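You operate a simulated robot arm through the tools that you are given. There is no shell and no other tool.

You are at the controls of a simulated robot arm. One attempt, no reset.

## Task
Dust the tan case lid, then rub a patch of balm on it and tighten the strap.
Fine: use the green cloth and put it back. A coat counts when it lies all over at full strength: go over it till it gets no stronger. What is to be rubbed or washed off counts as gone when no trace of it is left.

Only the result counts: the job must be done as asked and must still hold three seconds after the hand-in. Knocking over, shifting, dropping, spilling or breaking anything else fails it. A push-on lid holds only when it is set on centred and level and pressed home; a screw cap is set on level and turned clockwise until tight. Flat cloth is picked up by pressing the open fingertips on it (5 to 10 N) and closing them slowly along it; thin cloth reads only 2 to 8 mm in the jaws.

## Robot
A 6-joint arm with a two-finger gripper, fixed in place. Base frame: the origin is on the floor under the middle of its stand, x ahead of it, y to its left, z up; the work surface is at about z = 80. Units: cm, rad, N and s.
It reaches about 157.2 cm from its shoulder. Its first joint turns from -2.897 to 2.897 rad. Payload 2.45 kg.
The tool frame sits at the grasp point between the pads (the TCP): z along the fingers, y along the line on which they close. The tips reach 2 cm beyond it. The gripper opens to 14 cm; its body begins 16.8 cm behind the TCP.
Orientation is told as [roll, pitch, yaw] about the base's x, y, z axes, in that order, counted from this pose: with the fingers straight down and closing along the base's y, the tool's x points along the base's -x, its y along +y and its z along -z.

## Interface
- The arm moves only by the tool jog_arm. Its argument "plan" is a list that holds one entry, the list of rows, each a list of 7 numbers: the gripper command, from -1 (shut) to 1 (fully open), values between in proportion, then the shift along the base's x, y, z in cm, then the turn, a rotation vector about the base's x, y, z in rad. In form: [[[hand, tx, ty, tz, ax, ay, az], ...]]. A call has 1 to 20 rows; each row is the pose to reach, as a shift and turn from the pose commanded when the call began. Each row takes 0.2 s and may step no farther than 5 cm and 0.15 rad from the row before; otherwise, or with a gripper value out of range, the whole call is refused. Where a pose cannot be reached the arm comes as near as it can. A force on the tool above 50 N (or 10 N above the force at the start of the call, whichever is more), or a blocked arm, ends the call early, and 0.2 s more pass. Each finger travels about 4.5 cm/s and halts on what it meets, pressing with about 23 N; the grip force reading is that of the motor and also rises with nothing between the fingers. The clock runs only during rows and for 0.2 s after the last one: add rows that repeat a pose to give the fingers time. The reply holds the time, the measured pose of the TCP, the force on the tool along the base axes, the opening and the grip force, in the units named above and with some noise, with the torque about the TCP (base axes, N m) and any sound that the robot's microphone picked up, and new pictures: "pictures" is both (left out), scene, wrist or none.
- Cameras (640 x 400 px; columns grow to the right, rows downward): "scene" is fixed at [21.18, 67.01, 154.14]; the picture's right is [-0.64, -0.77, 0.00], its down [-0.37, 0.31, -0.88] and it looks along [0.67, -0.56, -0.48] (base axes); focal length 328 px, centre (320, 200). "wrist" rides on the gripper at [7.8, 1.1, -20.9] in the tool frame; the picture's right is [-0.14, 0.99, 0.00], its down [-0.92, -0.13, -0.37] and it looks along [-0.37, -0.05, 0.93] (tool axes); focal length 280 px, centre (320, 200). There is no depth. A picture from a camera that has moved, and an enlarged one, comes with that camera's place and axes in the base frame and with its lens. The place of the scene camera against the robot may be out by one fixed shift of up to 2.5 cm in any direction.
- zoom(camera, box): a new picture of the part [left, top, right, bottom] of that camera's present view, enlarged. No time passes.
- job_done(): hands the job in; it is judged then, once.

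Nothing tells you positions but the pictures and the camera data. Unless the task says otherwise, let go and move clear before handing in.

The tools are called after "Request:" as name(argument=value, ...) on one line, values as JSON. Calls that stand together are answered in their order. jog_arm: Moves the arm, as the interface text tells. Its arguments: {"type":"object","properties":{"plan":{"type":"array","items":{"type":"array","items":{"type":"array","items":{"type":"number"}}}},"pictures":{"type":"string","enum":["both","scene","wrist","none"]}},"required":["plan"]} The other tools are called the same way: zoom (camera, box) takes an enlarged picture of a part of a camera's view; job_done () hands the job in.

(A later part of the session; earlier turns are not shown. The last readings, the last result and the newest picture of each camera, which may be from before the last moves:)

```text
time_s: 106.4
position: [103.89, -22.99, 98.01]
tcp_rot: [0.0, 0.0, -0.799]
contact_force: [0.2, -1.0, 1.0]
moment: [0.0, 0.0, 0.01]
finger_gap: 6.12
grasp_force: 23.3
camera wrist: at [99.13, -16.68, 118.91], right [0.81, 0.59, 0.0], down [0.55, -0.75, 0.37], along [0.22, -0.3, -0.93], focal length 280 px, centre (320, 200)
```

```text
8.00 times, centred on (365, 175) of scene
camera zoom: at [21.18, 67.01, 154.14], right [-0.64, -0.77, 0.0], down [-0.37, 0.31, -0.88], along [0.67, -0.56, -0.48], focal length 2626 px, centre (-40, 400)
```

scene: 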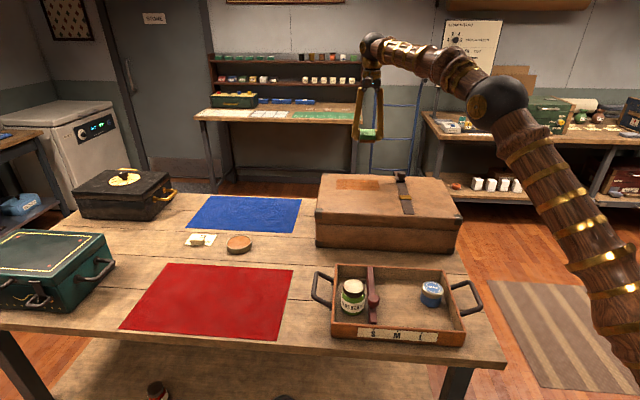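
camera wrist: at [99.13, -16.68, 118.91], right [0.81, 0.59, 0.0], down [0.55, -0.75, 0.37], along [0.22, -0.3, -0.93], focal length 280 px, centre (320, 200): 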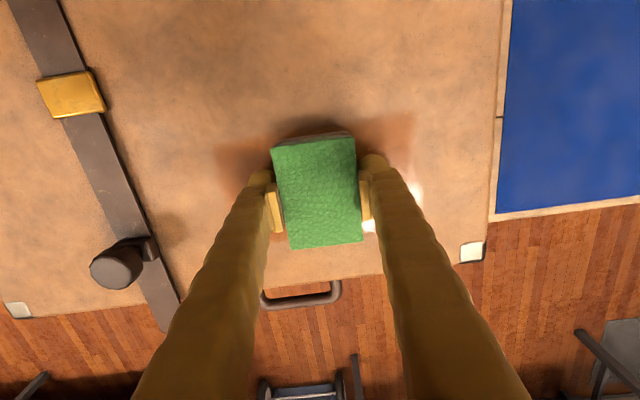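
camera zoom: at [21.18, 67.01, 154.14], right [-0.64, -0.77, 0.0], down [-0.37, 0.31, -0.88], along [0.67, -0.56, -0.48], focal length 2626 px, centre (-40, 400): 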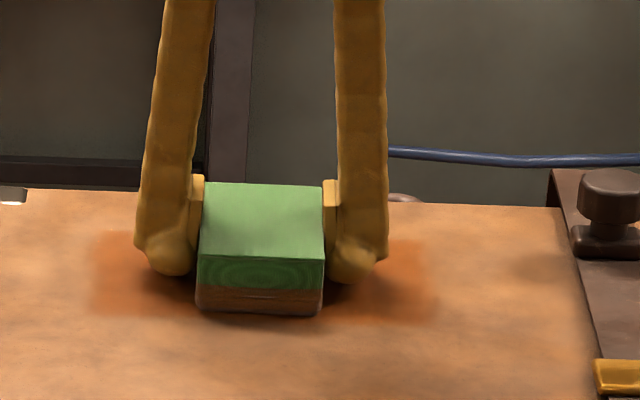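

Re-gripped cleanly. One more full round of rubbing over the area.

Request:
jog_arm(plan=[[[-1, 1.94, 1.88, -0.05, 0, 0, 0], [-1, 3.87, 3.76, -0.05, 0, 0, 0], [-1, 5.16, 5.02, -0.06, 0, 0, 0], [-1, 4.18, 6.02, -0.06, 0, 0, 0], [-1, 2.25, 4.14, -0.05, 0, 0, 0], [-1, 0.31, 2.25, -0.05, 0, 0, 0], [-1, -1.63, 0.37, -0.05, 0, 0, 0], [-1, -3.56, -1.51, -0.04, 0, 0, 0], [-1, -5.64, -3.53, -0.04, 0, 0, 0], [-1, -3.9, -5.74, -0.04, 0, 0, 0], [-1, -1.89, -3.79, -0.04, 0, 0, 0], [-1, 0.05, -1.91, -0.05, 0, 0, 0], [-1, 1.98, -0.02, -0.05, 0, 0, 0], [-1, 3.92, 1.86, -0.06, 0, 0, 0], [-1, 5.86, 3.74, -0.06, 0, 0, 0], [-1, 5.16, 5.02, -0.06, 0, 0, 0], [-1, 3.23, 3.14, -0.05, 0, 0, 0], [-1, 1.29, 1.25, -0.05, 0, 0, 0], [-1, -0.65, -0.63, -0.05, 0, 0, 0], [-1, -2.58, -2.51, -0.05, 0, 0, 0]]], pictures="scene")

```text
time_s: 110.6
position: [101.13, -25.78, 98.12]
tcp_rot: [-0.001, 0.001, -0.801]
contact_force: [-0.5, -2.0, 3.2]
moment: [-0.02, -0.1, -0.06]
finger_gap: 6.09
grasp_force: 23.4
```

scene: 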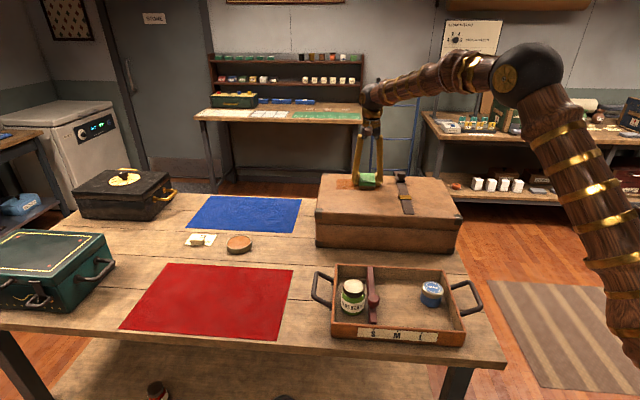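

Request:
jog_arm(plan=[[[-1, -3.06, -1.02, -0.04, 0, 0, 0], [-1, -0.98, 1.0, -0.04, 0, 0, 0], [-1, 0.95, 2.88, -0.04, 0, 0, 0], [-1, 2.89, 4.76, -0.04, 0, 0, 0], [-1, 4.83, 6.65, -0.05, 0, 0, 0], [-1, 6.76, 8.53, -0.05, 0, 0, 0], [-1, 7.89, 7.67, -0.05, 0, 0, 0], [-1, 8.72, 6.53, -0.05, 0, 0, 0], [-1, 6.79, 4.65, -0.05, 0, 0, 0], [-1, 4.85, 2.76, -0.05, 0, 0, 0], [-1, 2.91, 0.88, -0.05, 0, 0, 0], [-1, 0.98, -1.0, -0.05, 0, 0, 0], [-1, -1.1, -3.02, -0.05, 0, 0, 0], [-1, -2.3, -2.23, -0.05, 0, 0, 0], [-1, 0, 0, -0.05, 0, 0, 0], [-1, 1.93, 1.88, -0.06, 0, 0, 0], [-1, 3.87, 3.76, -0.06, 0, 0, 0], [-1, 5.81, 5.65, -0.07, 0, 0, 0], [-1, 7.74, 7.53, -0.07, 0, 0, 0]]], pictures="none")

```text
time_s: 114.6
position: [108.88, -18.01, 97.96]
tcp_rot: [0.0, 0.0, -0.802]
contact_force: [-4.7, -0.7, 10.0]
moment: [0.03, 0.14, 0.02]
finger_gap: 6.09
grasp_force: 23.3
```

Request:
jog_arm(plan=[[[-1, 0, 0, 2, 0, 0, 0], [-1, 0, 0, 6, 0, 0, 0], [-1, -0.3, -2, 10, 0, 0, 0], [-1, -0.7, -5, 13.5, 0, 0, 0], [-1, -1.1, -9, 15.7, 0, 0, 0], [-1, -1.45, -13, 15.7, 0, 0, 0], [-1, -1.45, -13, 15.7, 0, 0, 0]]], pictures="both")

Request:
zoom(camera="scene", box=[330, 174, 386, 194])

Request:
zoom(camera="wrist", box=[250, 15, 410, 140])

Request:
zoom(camera="scene", box=[330, 90, 410, 150])

```text
time_s: 116.2
position: [107.83, -30.94, 113.64]
tcp_rot: [-0.001, 0.0, -0.801]
contact_force: [0.4, -0.7, -0.4]
moment: [0.0, -0.03, 0.03]
finger_gap: 6.09
grasp_force: 22.8
camera wrist: at [103.0, -24.69, 134.51], right [0.81, 0.59, 0.0], down [0.55, -0.75, 0.37], along [0.22, -0.3, -0.93], focal length 280 px, centre (320, 200)
```

scene: 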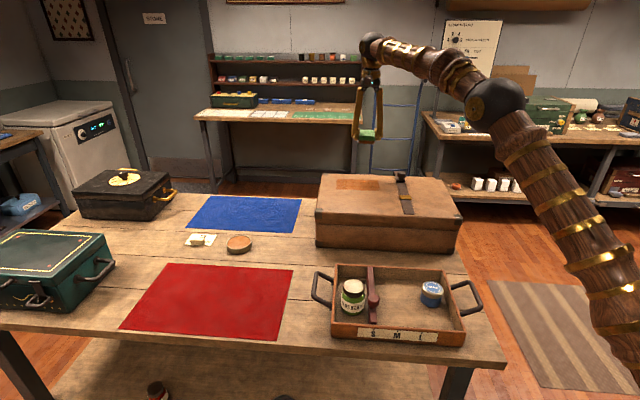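
wrist: 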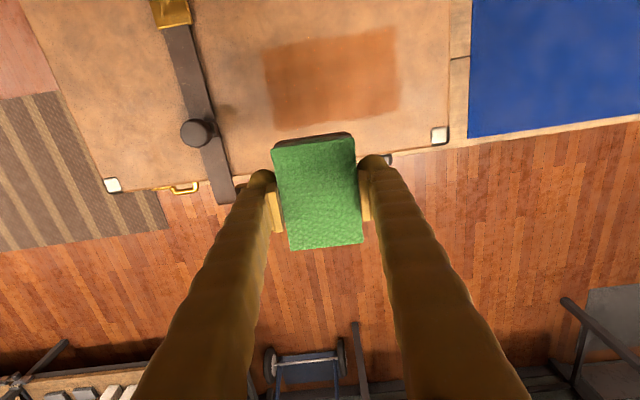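

```text
11.43 times, centred on (358, 184) of scene
camera zoom: at [21.18, 67.01, 154.14], right [-0.64, -0.77, 0.0], down [-0.37, 0.31, -0.88], along [0.67, -0.56, -0.48], focal length 3751 px, centre (-114, 383)
```

zoom: 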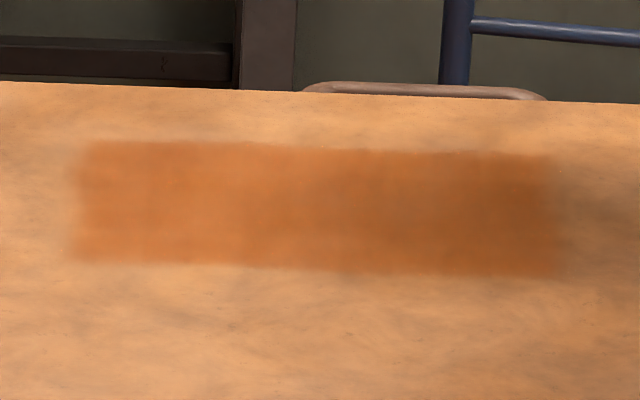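

```text
3.20 times, centred on (330, 78) of wrist
camera zoom: at [103.0, -24.69, 134.51], right [0.81, 0.59, 0.0], down [0.55, -0.75, 0.37], along [0.22, -0.3, -0.93], focal length 897 px, centre (288, 592)
```

zoom: 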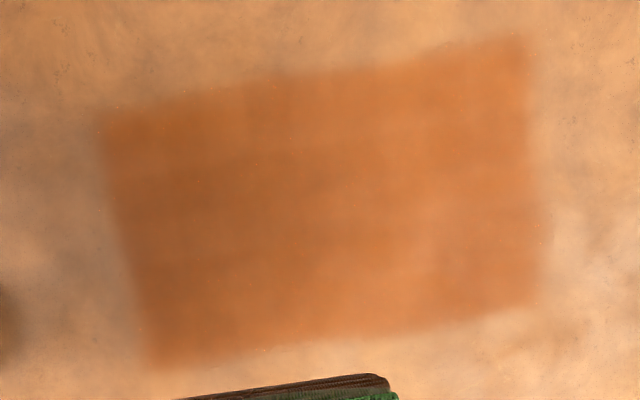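

```text
6.67 times, centred on (370, 120) of scene
camera zoom: at [21.18, 67.01, 154.14], right [-0.64, -0.77, 0.0], down [-0.37, 0.31, -0.88], along [0.67, -0.56, -0.48], focal length 2188 px, centre (-13, 733)
```

zoom: 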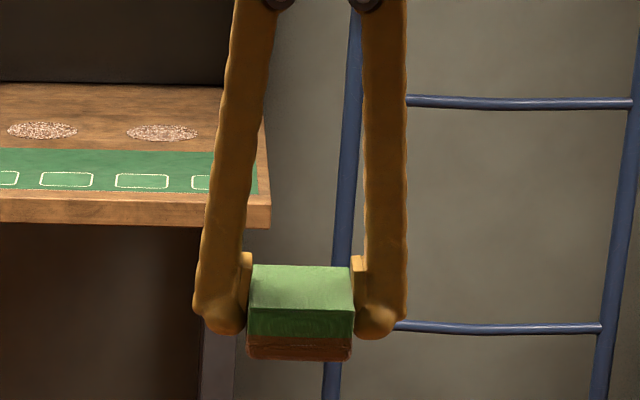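

The coat now looks even. I'll do one last round, with wider overlap beyond the edges, to make sure it gets no stronger.

Request:
jog_arm(plan=[[[-1, -1.2, 2.6, -3, 0, 0, 0], [-1, -2.4, 5.3, -6, 0, 0, 0], [-1, -3.6, 7.9, -9, 0, 0, 0], [-1, -3.6, 7.9, -12, 0, 0, 0], [-1, -3.6, 7.9, -14.5, 0, 0, 0], [-1, -3.6, 7.9, -15.4, 0, 0, 0], [-1, -3.6, 7.9, -15.65, 0, 0, 0], [-1, -3.6, 7.9, -15.7, 0, 0, 0], [-1, -3.6, 7.9, -15.7, 0, 0, 0]]], pictures="none")

```text
time_s: 118.2
position: [103.98, -23.12, 97.91]
tcp_rot: [-0.001, -0.001, -0.798]
contact_force: [-0.4, 5.2, 13.8]
moment: [0.16, 0.14, 0.04]
finger_gap: 6.13
grasp_force: 22.7
```

Request:
jog_arm(plan=[[[-1, 1.94, 1.88, 0.01, 0, 0, 0], [-1, 3.87, 3.76, 0.01, 0, 0, 0], [-1, 5.38, 5.23, 0, 0, 0, 0], [-1, 3.85, 6.81, 0, 0, 0, 0], [-1, 1.84, 4.86, 0, 0, 0, 0], [-1, -0.17, 2.9, 0, 0, 0, 0], [-1, -2.18, 0.95, 0, 0, 0, 0], [-1, -4.18, -1.0, 0, 0, 0, 0], [-1, -6.19, -2.95, 0, 0, 0, 0], [-1, -5.02, -4.88, 0, 0, 0, 0], [-1, -3.35, -6.32, 0, 0, 0, 0], [-1, -1.34, -4.37, 0, 0, 0, 0], [-1, 0.67, -2.42, 0, 0, 0, 0], [-1, 2.68, -0.46, 0, 0, 0, 0], [-1, 4.68, 1.49, -0.01, 0, 0, 0], [-1, 6.69, 3.44, -0.02, 0, 0, 0], [-1, 5.38, 5.23, -0.02, 0, 0, 0], [-1, 3.37, 3.28, -0.02, 0, 0, 0], [-1, 1.36, 1.32, -0.02, 0, 0, 0], [-1, -0.65, -0.63, -0.02, 0, 0, 0]]], pictures="none")

```text
time_s: 122.4
position: [103.46, -23.7, 97.76]
tcp_rot: [-0.001, -0.001, -0.801]
contact_force: [0.3, 0.7, -0.2]
moment: [0.0, 0.02, 0.02]
finger_gap: 6.15
grasp_force: 22.8
```

Request:
jog_arm(plan=[[[-1, 0, 0, 2, 0, 0, 0], [-1, 0.5, -0.5, 6, 0, 0, 0], [-1, 1.5, -2, 10, 0, 0, 0], [-1, 2.8, -4.5, 13.5, 0, 0, 0], [-1, 4.1, -7.3, 15.8, 0, 0, 0], [-1, 4.1, -7.3, 15.8, 0, 0, 0]]], pictures="both")

Request:
zoom(camera="scene", box=[330, 174, 386, 194])

Request:
zoom(camera="wrist", box=[250, 15, 410, 140])

Request:
zoom(camera="wrist", box=[100, 80, 300, 205])

```text
time_s: 123.8
position: [107.73, -31.12, 113.66]
tcp_rot: [0.001, -0.001, -0.8]
contact_force: [0.3, 0.3, -0.3]
moment: [0.0, 0.0, 0.01]
finger_gap: 6.16
grasp_force: 22.8
camera wrist: at [103.02, -24.82, 134.59], right [0.81, 0.59, 0.0], down [0.55, -0.75, 0.37], along [0.22, -0.3, -0.93], focal length 280 px, centre (320, 200)
```

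scene: 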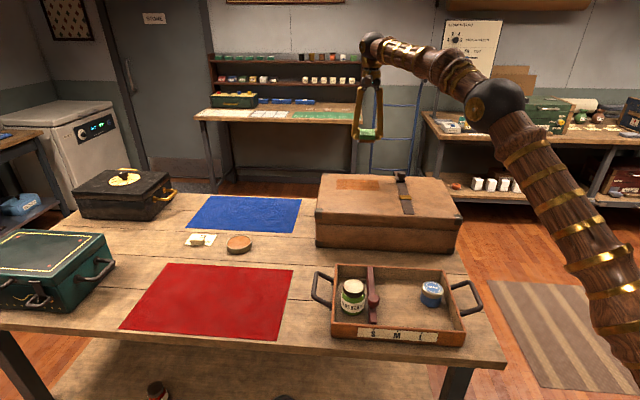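
wrist: 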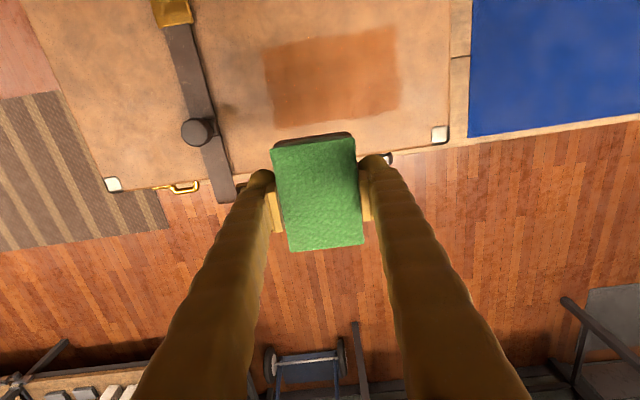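

```text
11.43 times, centred on (358, 184) of scene
camera zoom: at [21.18, 67.01, 154.14], right [-0.64, -0.77, 0.0], down [-0.37, 0.31, -0.88], along [0.67, -0.56, -0.48], focal length 3751 px, centre (-114, 383)
```

zoom: 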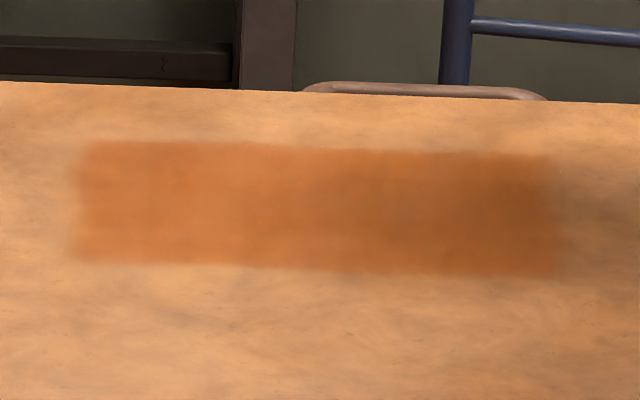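

```text
3.20 times, centred on (330, 78) of wrist
camera zoom: at [103.02, -24.82, 134.59], right [0.81, 0.59, 0.0], down [0.55, -0.75, 0.37], along [0.22, -0.3, -0.93], focal length 897 px, centre (288, 592)
```

zoom: 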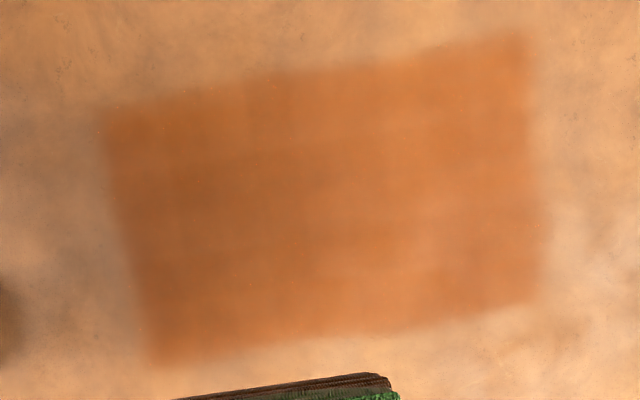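

```text
3.20 times, centred on (200, 142) of wrist
camera zoom: at [103.02, -24.82, 134.59], right [0.81, 0.59, 0.0], down [0.55, -0.75, 0.37], along [0.22, -0.3, -0.93], focal length 897 px, centre (704, 384)
```

zoom: 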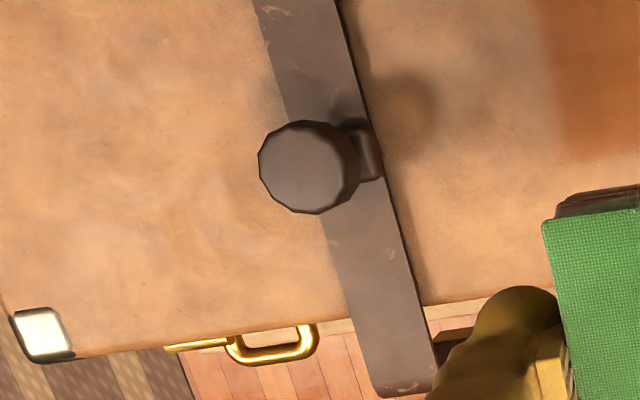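

The coat gets no stronger and looks even; the strap's knob is clear too. Next I'll return the cloth to its home spot at (107.85, 13.75).

Request:
jog_arm(plan=[[[-1, 0, 4.1, -0.7, 0, 0, 0], [-1, 0, 8.2, -1.4, 0, 0, 0], [-1, 0.1, 12.3, -2.1, 0, 0, 0], [-1, 0.1, 16.4, -2.8, 0, 0, 0], [-1, 0.1, 20.5, -3.5, 0, 0, 0], [-1, 0.1, 24.6, -4.2, 0, 0, 0], [-1, 0.1, 28.7, -4.9, 0, 0, 0], [-1, 0.1, 32.8, -5.6, 0, 0, 0], [-1, 0.2, 36.9, -6.3, 0, 0, 0], [-1, 0.2, 41, -7, 0, 0, 0], [-1, 0.2, 44.8, -7.7, 0, 0, 0], [-1, 0.2, 44.8, -11.7, 0, 0, -0.01], [-1, 0.2, 44.8, -15.7, 0, 0, -0.01], [-1, 0.2, 44.8, -19.7, 0, 0, -0.01], [-1, 0.2, 44.8, -23.7, 0, 0, -0.01], [-1, 0.2, 44.8, -27, 0, 0, -0.01], [-1, 0.2, 44.8, -28, 0, 0, -0.01], [-1, 0.2, 44.8, -28, 0, 0, -0.01]]], pictures="both")

```text
time_s: 127.6
position: [107.47, 13.54, 85.68]
tcp_rot: [0.001, 0.001, -0.811]
contact_force: [0.5, 0.1, -1.1]
moment: [0.05, -0.01, -0.01]
finger_gap: 6.17
grasp_force: 23.1
camera wrist: at [102.85, 19.9, 106.47], right [0.81, 0.58, 0.0], down [0.54, -0.75, 0.37], along [0.22, -0.3, -0.93], focal length 280 px, centre (320, 200)
```

scene: 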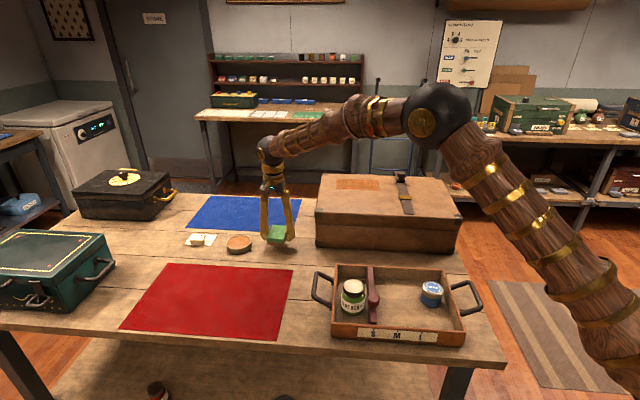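
wrist: 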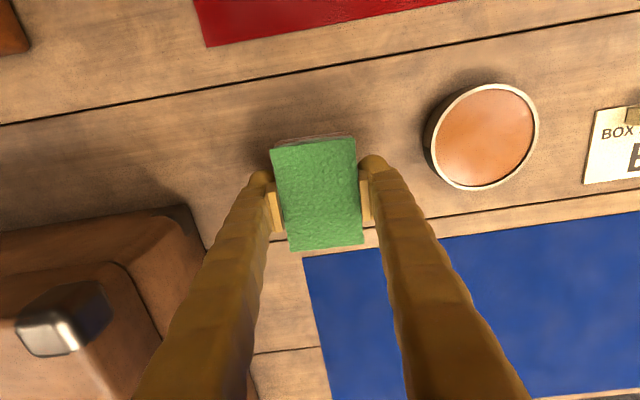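

Request:
jog_arm(plan=[[[-1, 0.2, 0.12, -1, 0, 0, 0], [-1, 0.4, 0.25, -2, 0, 0, 0], [-1, 0.4, 0.25, -2.6, 0, 0, 0], [-1, 0.4, 0.25, -2.9, 0, 0, 0], [-1, 0.4, 0.25, -2.9, 0, 0, 0]]], pictures="none")

```text
time_s: 128.8
position: [107.93, 13.86, 82.81]
tcp_rot: [0.002, 0.0, -0.811]
contact_force: [-0.3, -0.1, -0.7]
moment: [0.02, 0.01, 0.02]
finger_gap: 6.15
grasp_force: 23.0
```

Request:
jog_arm(plan=[[[-1, 0, 0, -0.15, 0, 0, 0], [-1, 0, 0, -0.3, 0, 0, 0], [-1, 0, 0, -0.3, 0, 0, 0]]], pictures="none")

```text
time_s: 129.6
position: [107.83, 13.83, 82.39]
tcp_rot: [0.0, -0.001, -0.81]
contact_force: [-0.5, -0.2, -1.3]
moment: [-0.01, 0.02, -0.02]
finger_gap: 6.14
grasp_force: 22.9
```

Request:
jog_arm(plan=[[[-1, 0, 0, -0.1, 0, 0, 0], [-1, 0, 0, -0.15, 0, 0, 0], [-1, 0, 0, -0.15, 0, 0, 0]]], pictures="none")

```text
time_s: 130.4
position: [108.03, 14.08, 82.44]
tcp_rot: [0.0, 0.001, -0.809]
contact_force: [0.0, 0.3, -0.6]
moment: [0.0, 0.03, 0.0]
finger_gap: 6.13
grasp_force: 23.2
```

Request:
jog_arm(plan=[[[-1, 0, 0, -0.08, 0, 0, 0], [-1, 0, 0, -0.08, 0, 0, 0]]], pictures="wrist")

Request:
zoom(camera="scene", box=[240, 195, 320, 255])

```text
time_s: 131.0
position: [107.97, 13.99, 82.16]
tcp_rot: [0.001, 0.0, -0.81]
contact_force: [0.5, -0.3, -1.1]
moment: [0.0, 0.03, -0.02]
finger_gap: 6.16
grasp_force: 23.3
camera wrist: at [103.4, 20.4, 103.06], right [0.81, 0.58, 0.0], down [0.54, -0.75, 0.37], along [0.21, -0.3, -0.93], focal length 280 px, centre (320, 200)
```

wrist: 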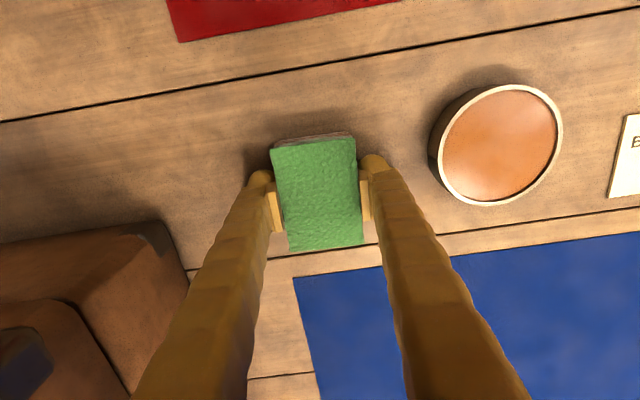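

```text
6.67 times, centred on (280, 225) of scene
camera zoom: at [21.18, 67.01, 154.14], right [-0.64, -0.77, 0.0], down [-0.37, 0.31, -0.88], along [0.67, -0.56, -0.48], focal length 2188 px, centre (587, 33)
```

zoom: 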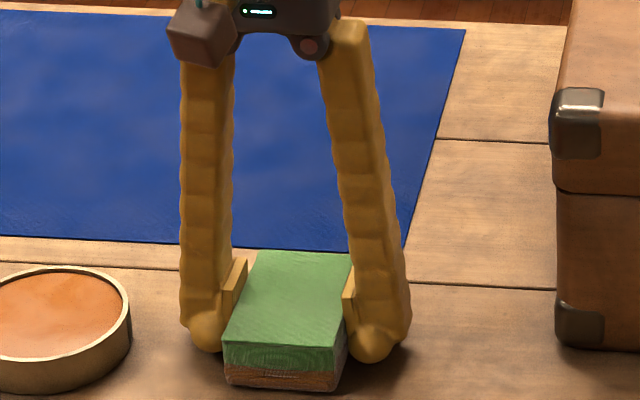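

The pad is at its home spot, practically on the table. I'll release it and lift away.

Request:
jog_arm(plan=[[[-0.1, 0, 0, 0, 0, 0, 0], [0.05, 0, 0, 0, 0, 0, 0], [0.29, 0, 0, 0, 0, 0, 0], [0.29, 0, 0, 0, 0, 0, 0], [0.29, 0, 0, 0.3, 0, 0, 0], [0.29, 0, 0, 2, 0, 0, 0], [0.29, 0, 0, 5, 0, 0, 0], [0.29, 0, 0, 9, 0, 0, 0], [0.29, 0, 0, 13, 0, 0, 0], [0.29, 0, 0, 17, 0, 0, 0], [0.29, 0, 0, 21, 0, 0, 0], [0.29, 0, 0, 25, 0, 0, 0], [0.29, 0, 0, 25, 0, 0, 0]]], pictures="both")

Request:
zoom(camera="scene", box=[220, 215, 310, 265])

Request:
zoom(camera="wrist", box=[0, 150, 280, 390])

```text
time_s: 133.8
position: [107.75, 14.31, 107.4]
tcp_rot: [0.0, 0.0, -0.81]
contact_force: [1.0, -0.1, 0.1]
moment: [-0.02, -0.01, -0.01]
finger_gap: 9.03
grasp_force: 0.0
camera wrist: at [103.18, 20.61, 128.31], right [0.81, 0.58, 0.0], down [0.54, -0.75, 0.37], along [0.21, -0.3, -0.93], focal length 280 px, centre (320, 200)
```

scene: 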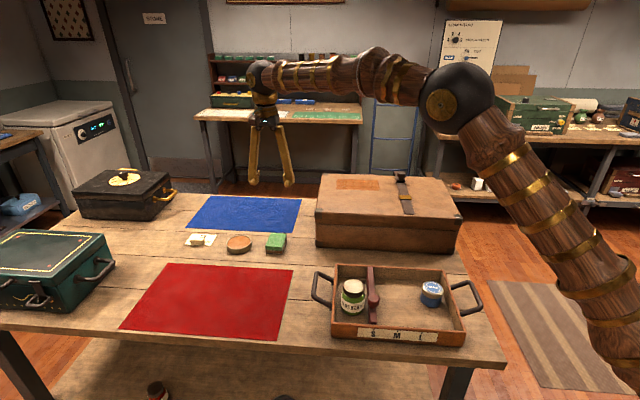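
wrist: 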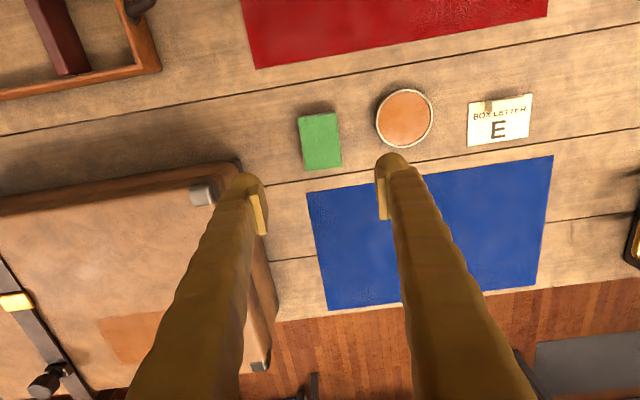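

```text
7.11 times, centred on (265, 240) of scene
camera zoom: at [21.18, 67.01, 154.14], right [-0.64, -0.77, 0.0], down [-0.37, 0.31, -0.88], along [0.67, -0.56, -0.48], focal length 2334 px, centre (711, -84)
```

zoom: 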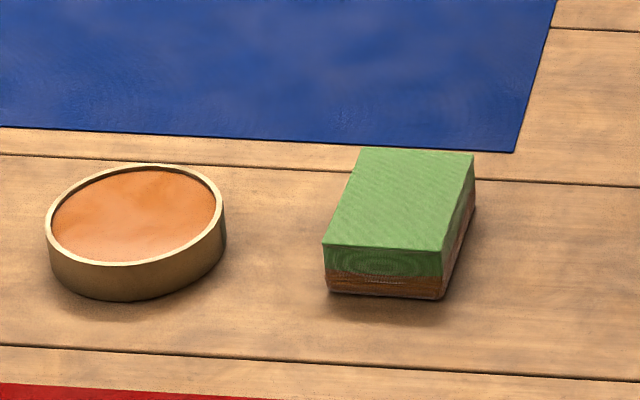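

```text
1.67 times, centred on (140, 270) of wrist
camera zoom: at [103.18, 20.61, 128.31], right [0.81, 0.58, 0.0], down [0.54, -0.75, 0.37], along [0.21, -0.3, -0.93], focal length 467 px, centre (620, 83)
```

zoom: 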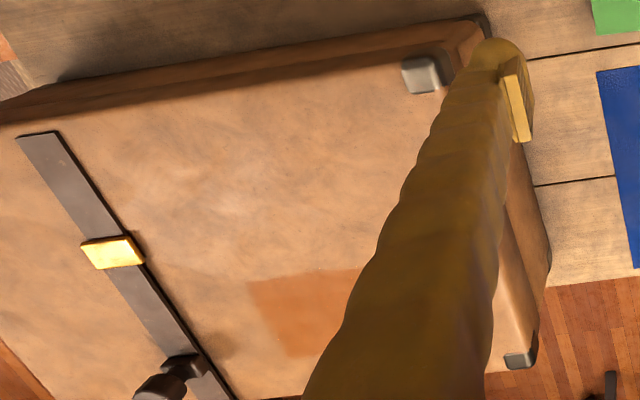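

The cloth is back in place and the tin hasn't moved. Next is the strap: I'll move above the knob at its far end (about (93.2, -38.7)) to examine how it tightens.

Request:
jog_arm(plan=[[[0.29, -1.1, -4.0, 0.5, 0, 0, 0], [0.29, -2.2, -8.1, 1, 0, 0, 0], [0.29, -3.4, -12.2, 1.5, 0, 0, 0], [0.29, -4.5, -16.2, 2, 0, 0, 0], [0.29, -5.6, -20.3, 2.5, 0, 0, 0], [0.29, -6.7, -24.4, 3, 0, 0, 0], [0.29, -7.8, -28.4, 3.5, 0, 0, 0], [0.29, -9, -32.5, 4, 0, 0, 0], [0.29, -10.1, -36.5, 4.5, 0, 0, 0], [0.29, -11.2, -40.6, 5, 0, 0, 0], [0.29, -12.3, -44.7, 5.5, 0, 0, 0], [0.29, -13.4, -48.7, 6, 0, 0, 0], [0.29, -14.5, -52.8, 6.5, 0, 0, 0], [0.29, -14.5, -52.8, 6.5, 0, 0, 0]]], pictures="both")

Request:
zoom(camera="wrist", box=[240, 120, 400, 220])

Request:
zoom(camera="scene", box=[380, 160, 430, 220])

```text
time_s: 136.8
position: [93.43, -38.98, 113.69]
tcp_rot: [0.0, 0.0, -0.81]
contact_force: [0.5, -0.6, 0.0]
moment: [0.02, -0.01, -0.03]
finger_gap: 9.03
grasp_force: 0.0
camera wrist: at [88.8, -32.59, 134.57], right [0.81, 0.58, 0.0], down [0.54, -0.75, 0.37], along [0.22, -0.3, -0.93], focal length 280 px, centre (320, 200)
```

scene: 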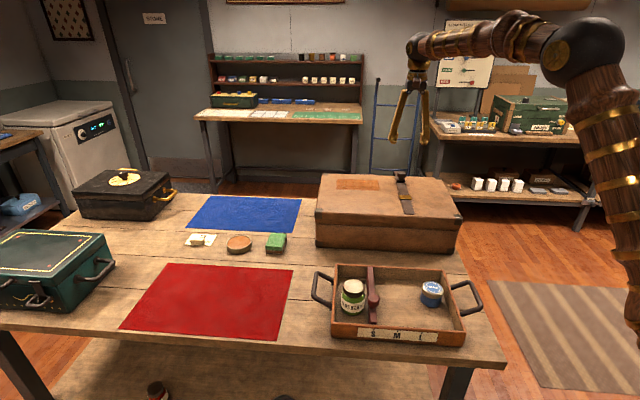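
wrist: 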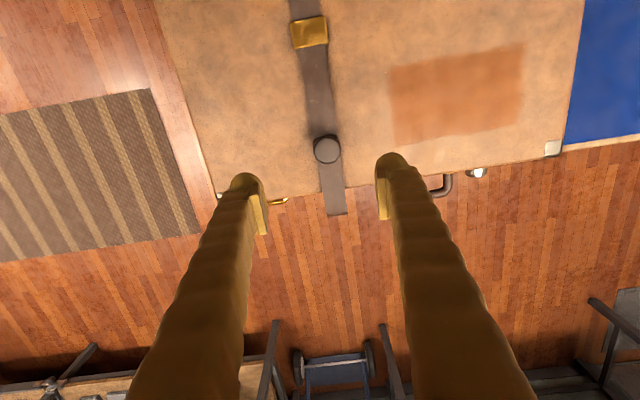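

```text
4.00 times, centred on (320, 170) of wrist
camera zoom: at [88.8, -32.59, 134.57], right [0.81, 0.58, 0.0], down [0.54, -0.75, 0.37], along [0.22, -0.3, -0.93], focal length 1122 px, centre (320, 320)
```

zoom: 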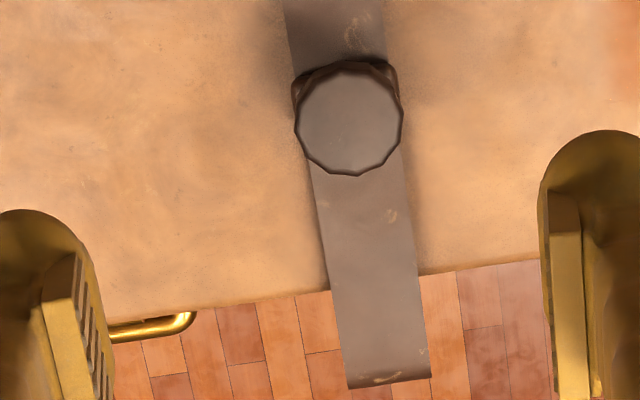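

```text
6.67 times, centred on (405, 190) of scene
camera zoom: at [21.18, 67.01, 154.14], right [-0.64, -0.77, 0.0], down [-0.37, 0.31, -0.88], along [0.67, -0.56, -0.48], focal length 2188 px, centre (-247, 267)
```

zoom: 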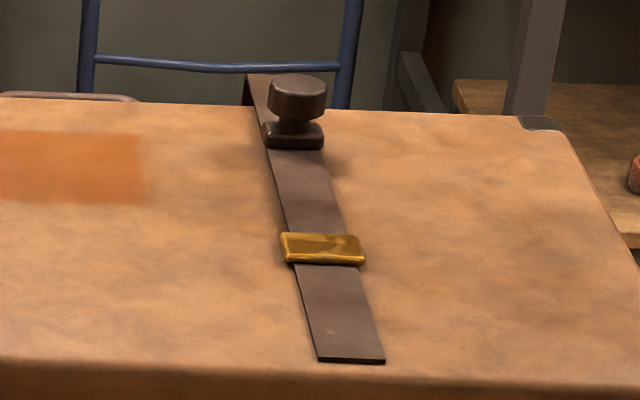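

The knob looks like a pull grip on a sliding base, like the tray divider's. I'll look closer at the strap's far end and the knob from several angles.

Request:
zoom(camera="scene", box=[388, 166, 416, 184])

Request:
zoom(camera="wrist", box=[290, 120, 370, 220])

Request:
zoom(camera="wrist", box=[270, 0, 370, 100])

Request:
zoom(camera="scene", box=[395, 190, 425, 220])

```text
16.00 times, centred on (402, 175) of scene
camera zoom: at [21.18, 67.01, 154.14], right [-0.64, -0.77, 0.0], down [-0.37, 0.31, -0.88], along [0.67, -0.56, -0.48], focal length 5252 px, centre (-992, 600)
```

zoom: 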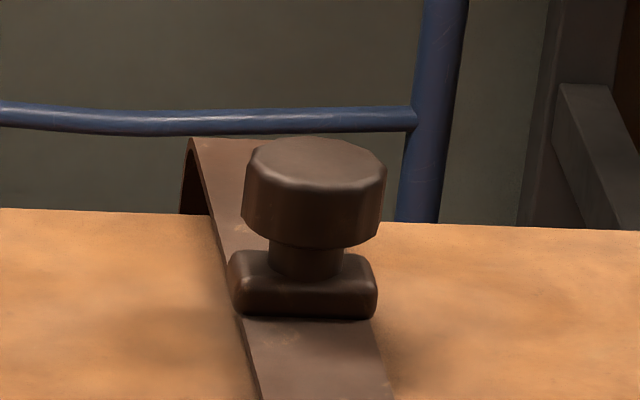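

```text
4.00 times, centred on (330, 170) of wrist
camera zoom: at [88.8, -32.59, 134.57], right [0.81, 0.58, 0.0], down [0.54, -0.75, 0.37], along [0.22, -0.3, -0.93], focal length 1122 px, centre (280, 320)
```

zoom: 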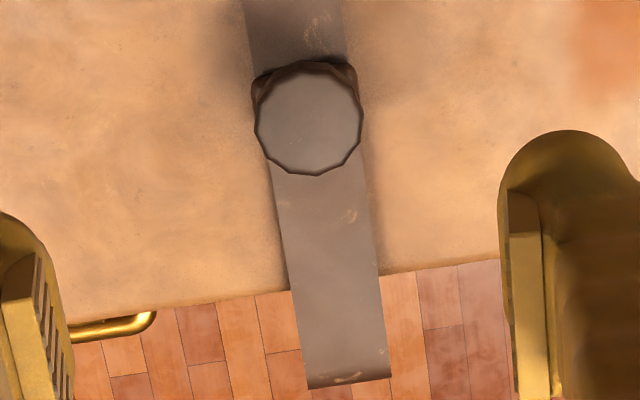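

```text
4.00 times, centred on (320, 50) of wrist
camera zoom: at [88.8, -32.59, 134.57], right [0.81, 0.58, 0.0], down [0.54, -0.75, 0.37], along [0.22, -0.3, -0.93], focal length 1122 px, centre (320, 800)
```

zoom: 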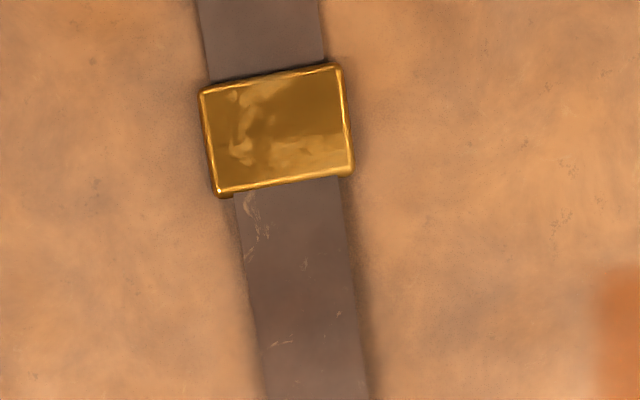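

```text
13.33 times, centred on (410, 205) of scene
camera zoom: at [21.18, 67.01, 154.14], right [-0.64, -0.77, 0.0], down [-0.37, 0.31, -0.88], along [0.67, -0.56, -0.48], focal length 4376 px, centre (-880, 133)
```

zoom: 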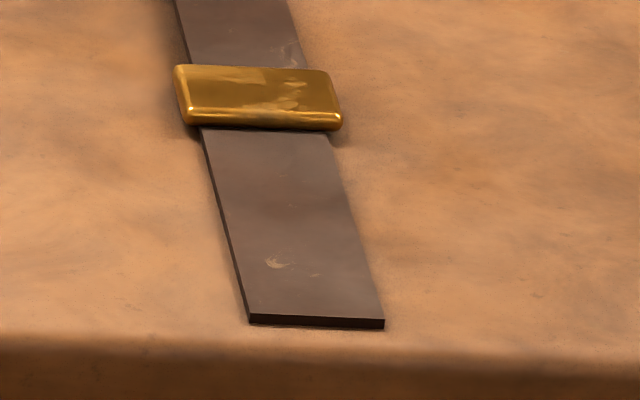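

The strap is slack: it overhangs the far edge by about 3.5 cm, and the knob's base sits on the strap. Tightening should mean pulling the knob toward the buckle (−e2) until the back drop is snug. I'll turn the gripper so the jaws close along the strap, above the knob at (93.8, -37.9).

Request:
jog_arm(plan=[[[0.29, 0.03, 0.1, 0, 0, 0, 0.144], [0.29, 0.07, 0.2, 0, 0, 0, 0.288], [0.29, 0.1, 0.3, 0, 0, 0, 0.432], [0.29, 0.13, 0.4, 0, 0, 0, 0.576], [0.29, 0.17, 0.5, 0, 0, 0, 0.72], [0.29, 0.2, 0.6, 0, 0, 0, 0.864], [0.29, 0.23, 0.7, 0, 0, 0, 1.008], [0.29, 0.27, 0.8, 0, 0, 0, 1.152], [0.29, 0.3, 0.9, 0, 0, 0, 1.296], [0.29, 0.33, 1.0, 0, 0, 0, 1.44], [0.29, 0.37, 1.08, 0, 0, 0, 1.583], [0.29, 0.37, 1.08, -4, 0, 0, 1.583], [0.29, 0.37, 1.08, -7, 0, 0, 1.583], [0.29, 0.37, 1.08, -7, 0, 0, 1.583]]], pictures="both")

Request:
zoom(camera="wrist", box=[220, 120, 420, 245])

Request:
zoom(camera="scene", box=[370, 120, 440, 190])

```text
time_s: 139.8
position: [93.69, -37.69, 106.64]
tcp_rot: [0.001, 0.0, 0.773]
contact_force: [-0.7, 0.3, -0.2]
moment: [-0.01, 0.01, 0.0]
finger_gap: 9.07
grasp_force: 0.0
camera wrist: at [87.37, -42.46, 127.64], right [-0.59, 0.8, 0.0], down [0.75, 0.55, 0.37], along [0.3, 0.22, -0.93], focal length 280 px, centre (320, 200)
```

scene: 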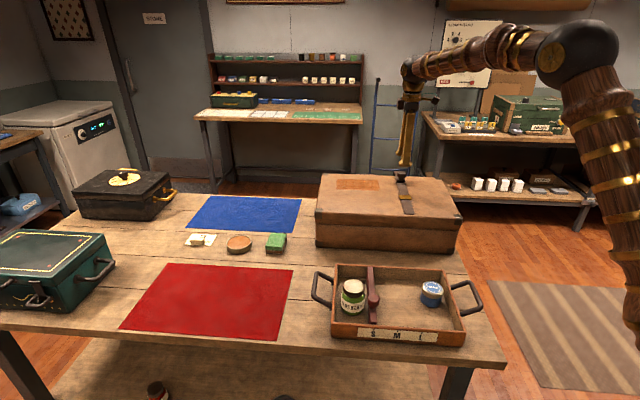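
wrist: 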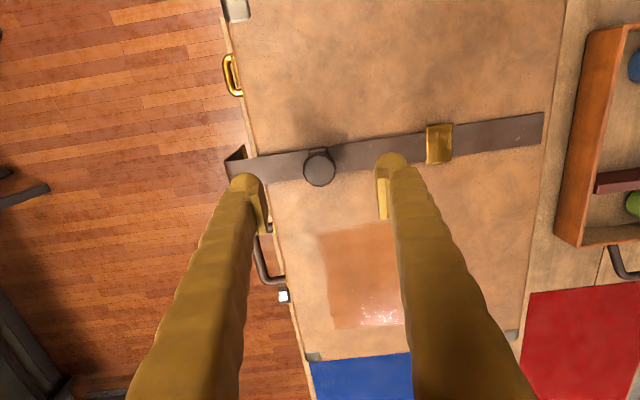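

```text
3.20 times, centred on (320, 182) of wrist
camera zoom: at [87.37, -42.46, 127.64], right [-0.59, 0.8, 0.0], down [0.75, 0.55, 0.37], along [0.3, 0.22, -0.93], focal length 897 px, centre (320, 256)
```

zoom: 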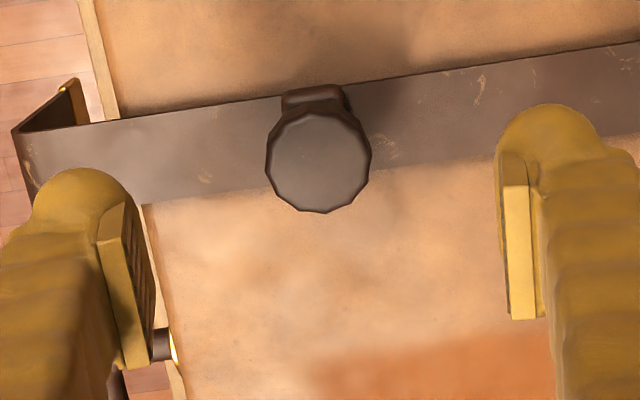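

```text
5.71 times, centred on (405, 155) of scene
camera zoom: at [21.18, 67.01, 154.14], right [-0.64, -0.77, 0.0], down [-0.37, 0.31, -0.88], along [0.67, -0.56, -0.48], focal length 1876 px, centre (-166, 457)
```

zoom: 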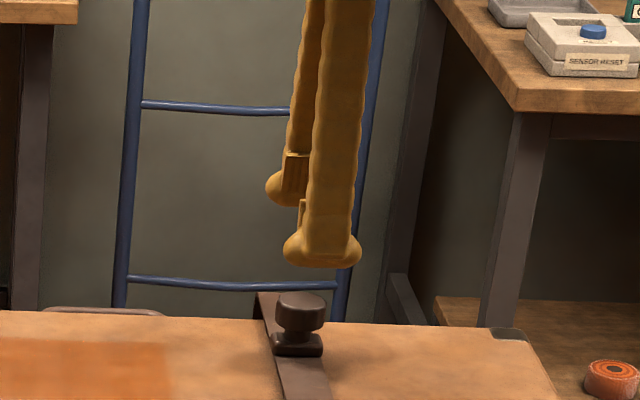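

The strap is an L-shaped band that slides through the buckle, with an obvious gap at the back. I'll lower onto the knob and grip its head.

Request:
jog_arm(plan=[[[0.29, 0.1, 0, -3, 0, 0, 0], [0.29, 0.1, 0, -5.5, 0, 0, 0], [0.29, 0.1, 0, -6.8, 0, 0, 0], [0.29, 0.1, 0, -7.3, 0, 0, 0], [0.29, 0.1, 0, -7.3, 0, 0, 0], [0.0, 0.1, 0, -7.3, 0, 0, 0], [-0.2, 0.1, 0, -7.3, 0, 0, 0], [-0.4, 0.1, 0, -7.3, 0, 0, 0], [-0.5, 0.1, 0, -7.3, 0, 0, 0], [-1, 0.1, 0, -7.3, 0, 0, 0], [-1, 0.1, 0, -7.3, 0, 0, 0]]], pictures="both")

Request:
zoom(camera="wrist", box=[220, 120, 420, 245])

Request:
zoom(camera="scene", box=[370, 140, 440, 210])

```text
time_s: 142.2
position: [93.77, -37.65, 99.31]
tcp_rot: [0.002, 0.001, 0.774]
contact_force: [-4.8, 4.0, 0.7]
moment: [-0.08, -0.05, -0.07]
finger_gap: 3.04
grasp_force: 23.6
camera wrist: at [87.44, -42.43, 120.27], right [-0.59, 0.8, 0.0], down [0.75, 0.55, 0.37], along [0.3, 0.22, -0.93], focal length 280 px, centre (320, 200)
```

scene: 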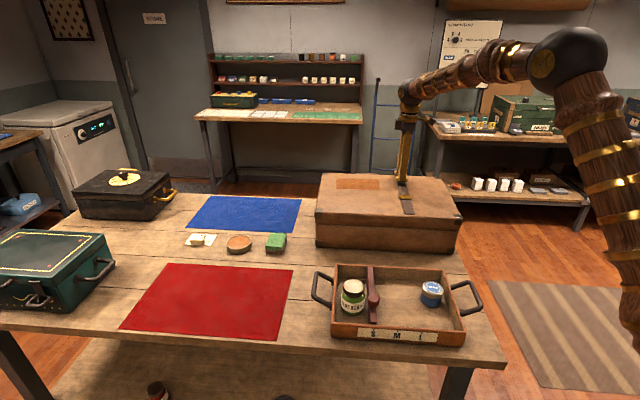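
wrist: 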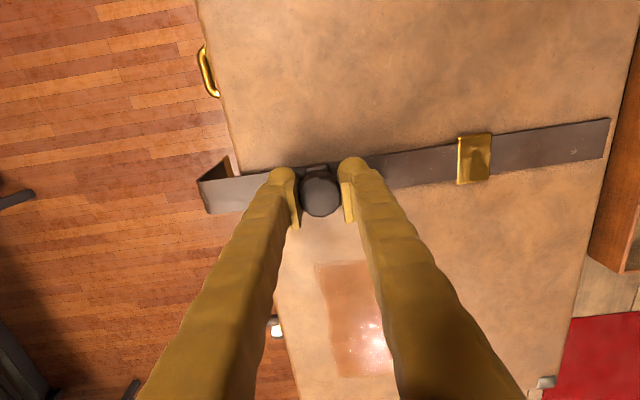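

```text
3.20 times, centred on (320, 182) of wrist
camera zoom: at [87.44, -42.43, 120.27], right [-0.59, 0.8, 0.0], down [0.75, 0.55, 0.37], along [0.3, 0.22, -0.93], focal length 897 px, centre (320, 256)
```

zoom: 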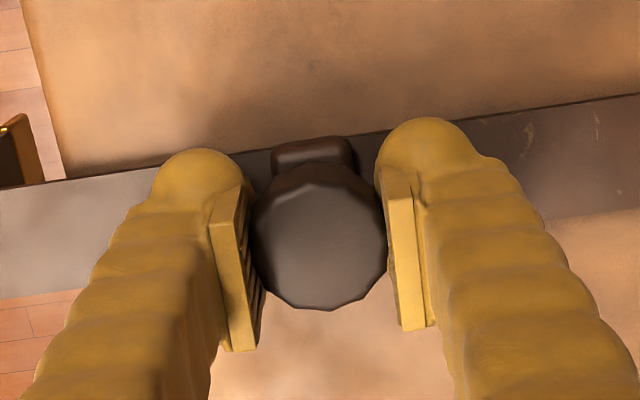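

```text
5.71 times, centred on (405, 175) of scene
camera zoom: at [21.18, 67.01, 154.14], right [-0.64, -0.77, 0.0], down [-0.37, 0.31, -0.88], along [0.67, -0.56, -0.48], focal length 1876 px, centre (-166, 343)
```

zoom: 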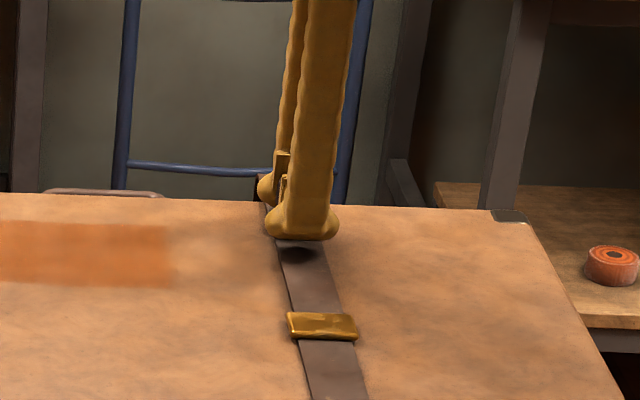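

The knob is firmly gripped. I'll pull slowly toward the buckle and watch the force.

Request:
jog_arm(plan=[[[-1, -0.14, 0.14, 0, 0, 0, 0], [-1, -0.28, 0.29, 0, 0, 0, 0], [-1, -0.42, 0.43, 0, 0, 0, 0], [-1, -0.56, 0.57, 0, 0, 0, 0], [-1, -0.7, 0.72, 0, 0, 0, 0], [-1, -0.7, 0.72, 0, 0, 0, 0]]], pictures="both")

Request:
zoom(camera="wrist", box=[180, 100, 420, 250])

```text
time_s: 143.6
position: [93.25, -37.09, 99.4]
tcp_rot: [-0.001, 0.0, 0.773]
contact_force: [-15.3, -18.9, -0.1]
moment: [-0.14, -0.01, -0.05]
finger_gap: 3.0
grasp_force: 23.0
camera wrist: at [86.9, -41.83, 120.22], right [-0.59, 0.81, 0.0], down [0.75, 0.55, 0.37], along [0.3, 0.22, -0.93], focal length 280 px, centre (320, 200)
```

scene: 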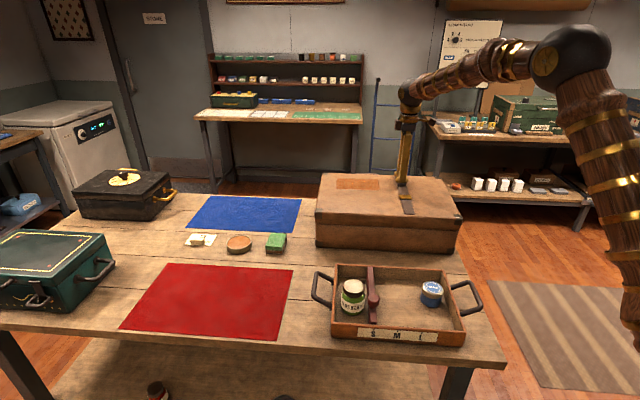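
wrist: 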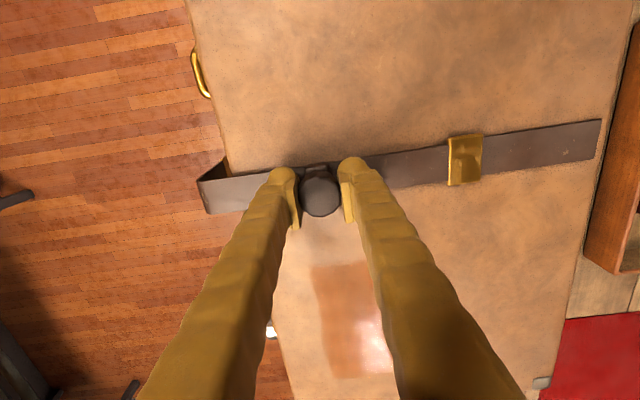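

```text
2.67 times, centred on (300, 175) of wrist
camera zoom: at [86.9, -41.83, 120.22], right [-0.59, 0.81, 0.0], down [0.75, 0.55, 0.37], along [0.3, 0.22, -0.93], focal length 748 px, centre (373, 267)
```

zoom: 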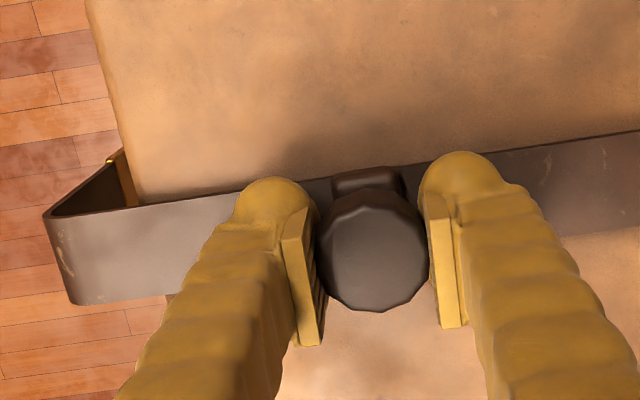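

The strap slides through the buckle as hoped, but a sideways load of about 24 N has built up. I'll relieve it with a small lateral shift.

Request:
jog_arm(plan=[[[-1, -0.04, -0.04, 0, 0, 0, 0], [-1, -0.08, -0.08, 0, 0, 0, 0], [-1, -0.08, -0.08, 0, 0, 0, 0]]], pictures="none")

```text
time_s: 144.4
position: [93.22, -37.09, 99.42]
tcp_rot: [0.0, 0.0, 0.773]
contact_force: [-5.8, -9.6, 0.5]
moment: [-0.11, -0.05, 0.0]
finger_gap: 2.98
grasp_force: 22.9
```

Request:
jog_arm(plan=[[[-1, -0.06, -0.06, 0, 0, 0, 0], [-1, -0.2, 0.07, 0, 0, 0, 0], [-1, -0.35, 0.21, 0, 0, 0, 0], [-1, -0.5, 0.34, 0, 0, 0, 0], [-1, -0.66, 0.48, 0, 0, 0, 0], [-1, -0.81, 0.61, 0, 0, 0, 0], [-1, -0.81, 0.61, 0, 0, 0, 0]]], pictures="wrist")

Request:
zoom(camera="wrist", box=[180, 100, 420, 250])

```text
time_s: 146.0
position: [92.31, -36.41, 99.5]
tcp_rot: [0.0, -0.001, 0.772]
contact_force: [17.8, 19.3, -0.5]
moment: [0.04, -0.16, -0.03]
finger_gap: 2.97
grasp_force: 23.0
camera wrist: at [86.02, -41.17, 120.3], right [-0.59, 0.8, 0.0], down [0.75, 0.55, 0.37], along [0.3, 0.22, -0.93], focal length 280 px, centre (320, 200)
```

wrist: 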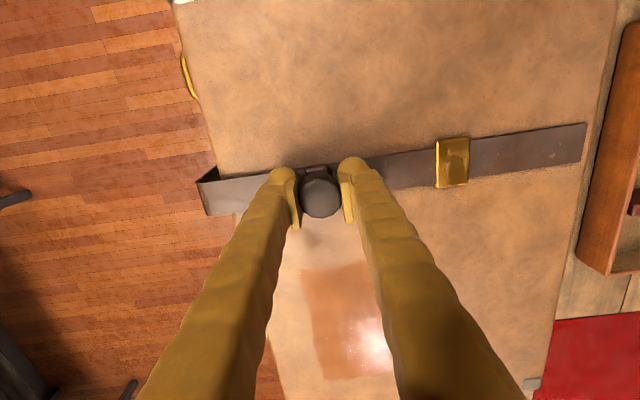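

```text
2.67 times, centred on (300, 175) of wrist
camera zoom: at [86.02, -41.17, 120.3], right [-0.59, 0.8, 0.0], down [0.75, 0.55, 0.37], along [0.3, 0.22, -0.93], focal length 748 px, centre (373, 267)
```

zoom: 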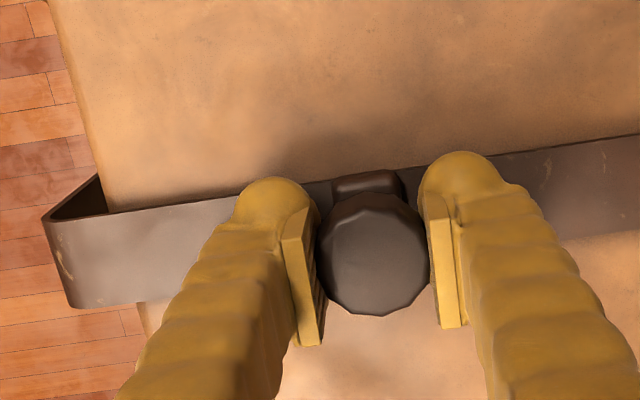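

Request:
jog_arm(plan=[[[-1, 0.04, 0.04, 0, 0, 0, 0], [-1, 0.07, 0.07, 0, 0, 0, 0], [-1, 0.07, 0.07, 0, 0, 0, 0]]], pictures="none")

```text
time_s: 146.8
position: [92.41, -36.55, 99.31]
tcp_rot: [-0.001, 0.001, 0.773]
contact_force: [3.2, 3.8, -0.5]
moment: [-0.08, -0.06, -0.1]
finger_gap: 2.99
grasp_force: 22.6
```

Request:
jog_arm(plan=[[[-1, -0.1, 0.1, 0, 0, 0, 0], [-1, -0.21, 0.21, 0, 0, 0, 0], [-1, -0.32, 0.32, 0, 0, 0, 0], [-1, -0.43, 0.43, 0, 0, 0, 0], [-1, -0.54, 0.54, 0, 0, 0, 0], [-1, -0.54, 0.54, 0, 0, 0, 0]]], pictures="wrist")

Request:
zoom(camera="wrist", box=[180, 100, 420, 250])

```text
time_s: 148.2
position: [91.98, -35.78, 99.43]
tcp_rot: [0.0, 0.0, 0.773]
contact_force: [-20.8, -16.6, -0.1]
moment: [-0.16, 0.02, 0.03]
finger_gap: 3.0
grasp_force: 23.4
camera wrist: at [85.62, -40.63, 120.3], right [-0.59, 0.81, 0.0], down [0.75, 0.55, 0.37], along [0.3, 0.22, -0.93], focal length 280 px, centre (320, 200)
```

wrist: 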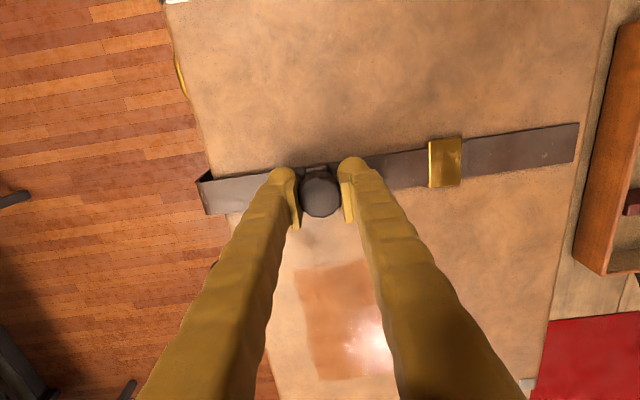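

```text
2.67 times, centred on (300, 175) of wrist
camera zoom: at [85.62, -40.63, 120.3], right [-0.59, 0.81, 0.0], down [0.75, 0.55, 0.37], along [0.3, 0.22, -0.93], focal length 748 px, centre (373, 267)
```

zoom: 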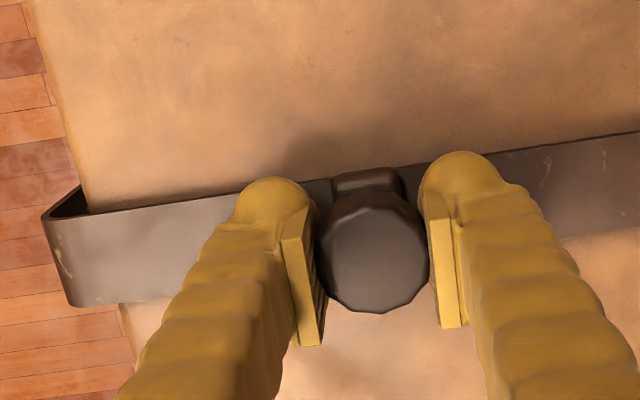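

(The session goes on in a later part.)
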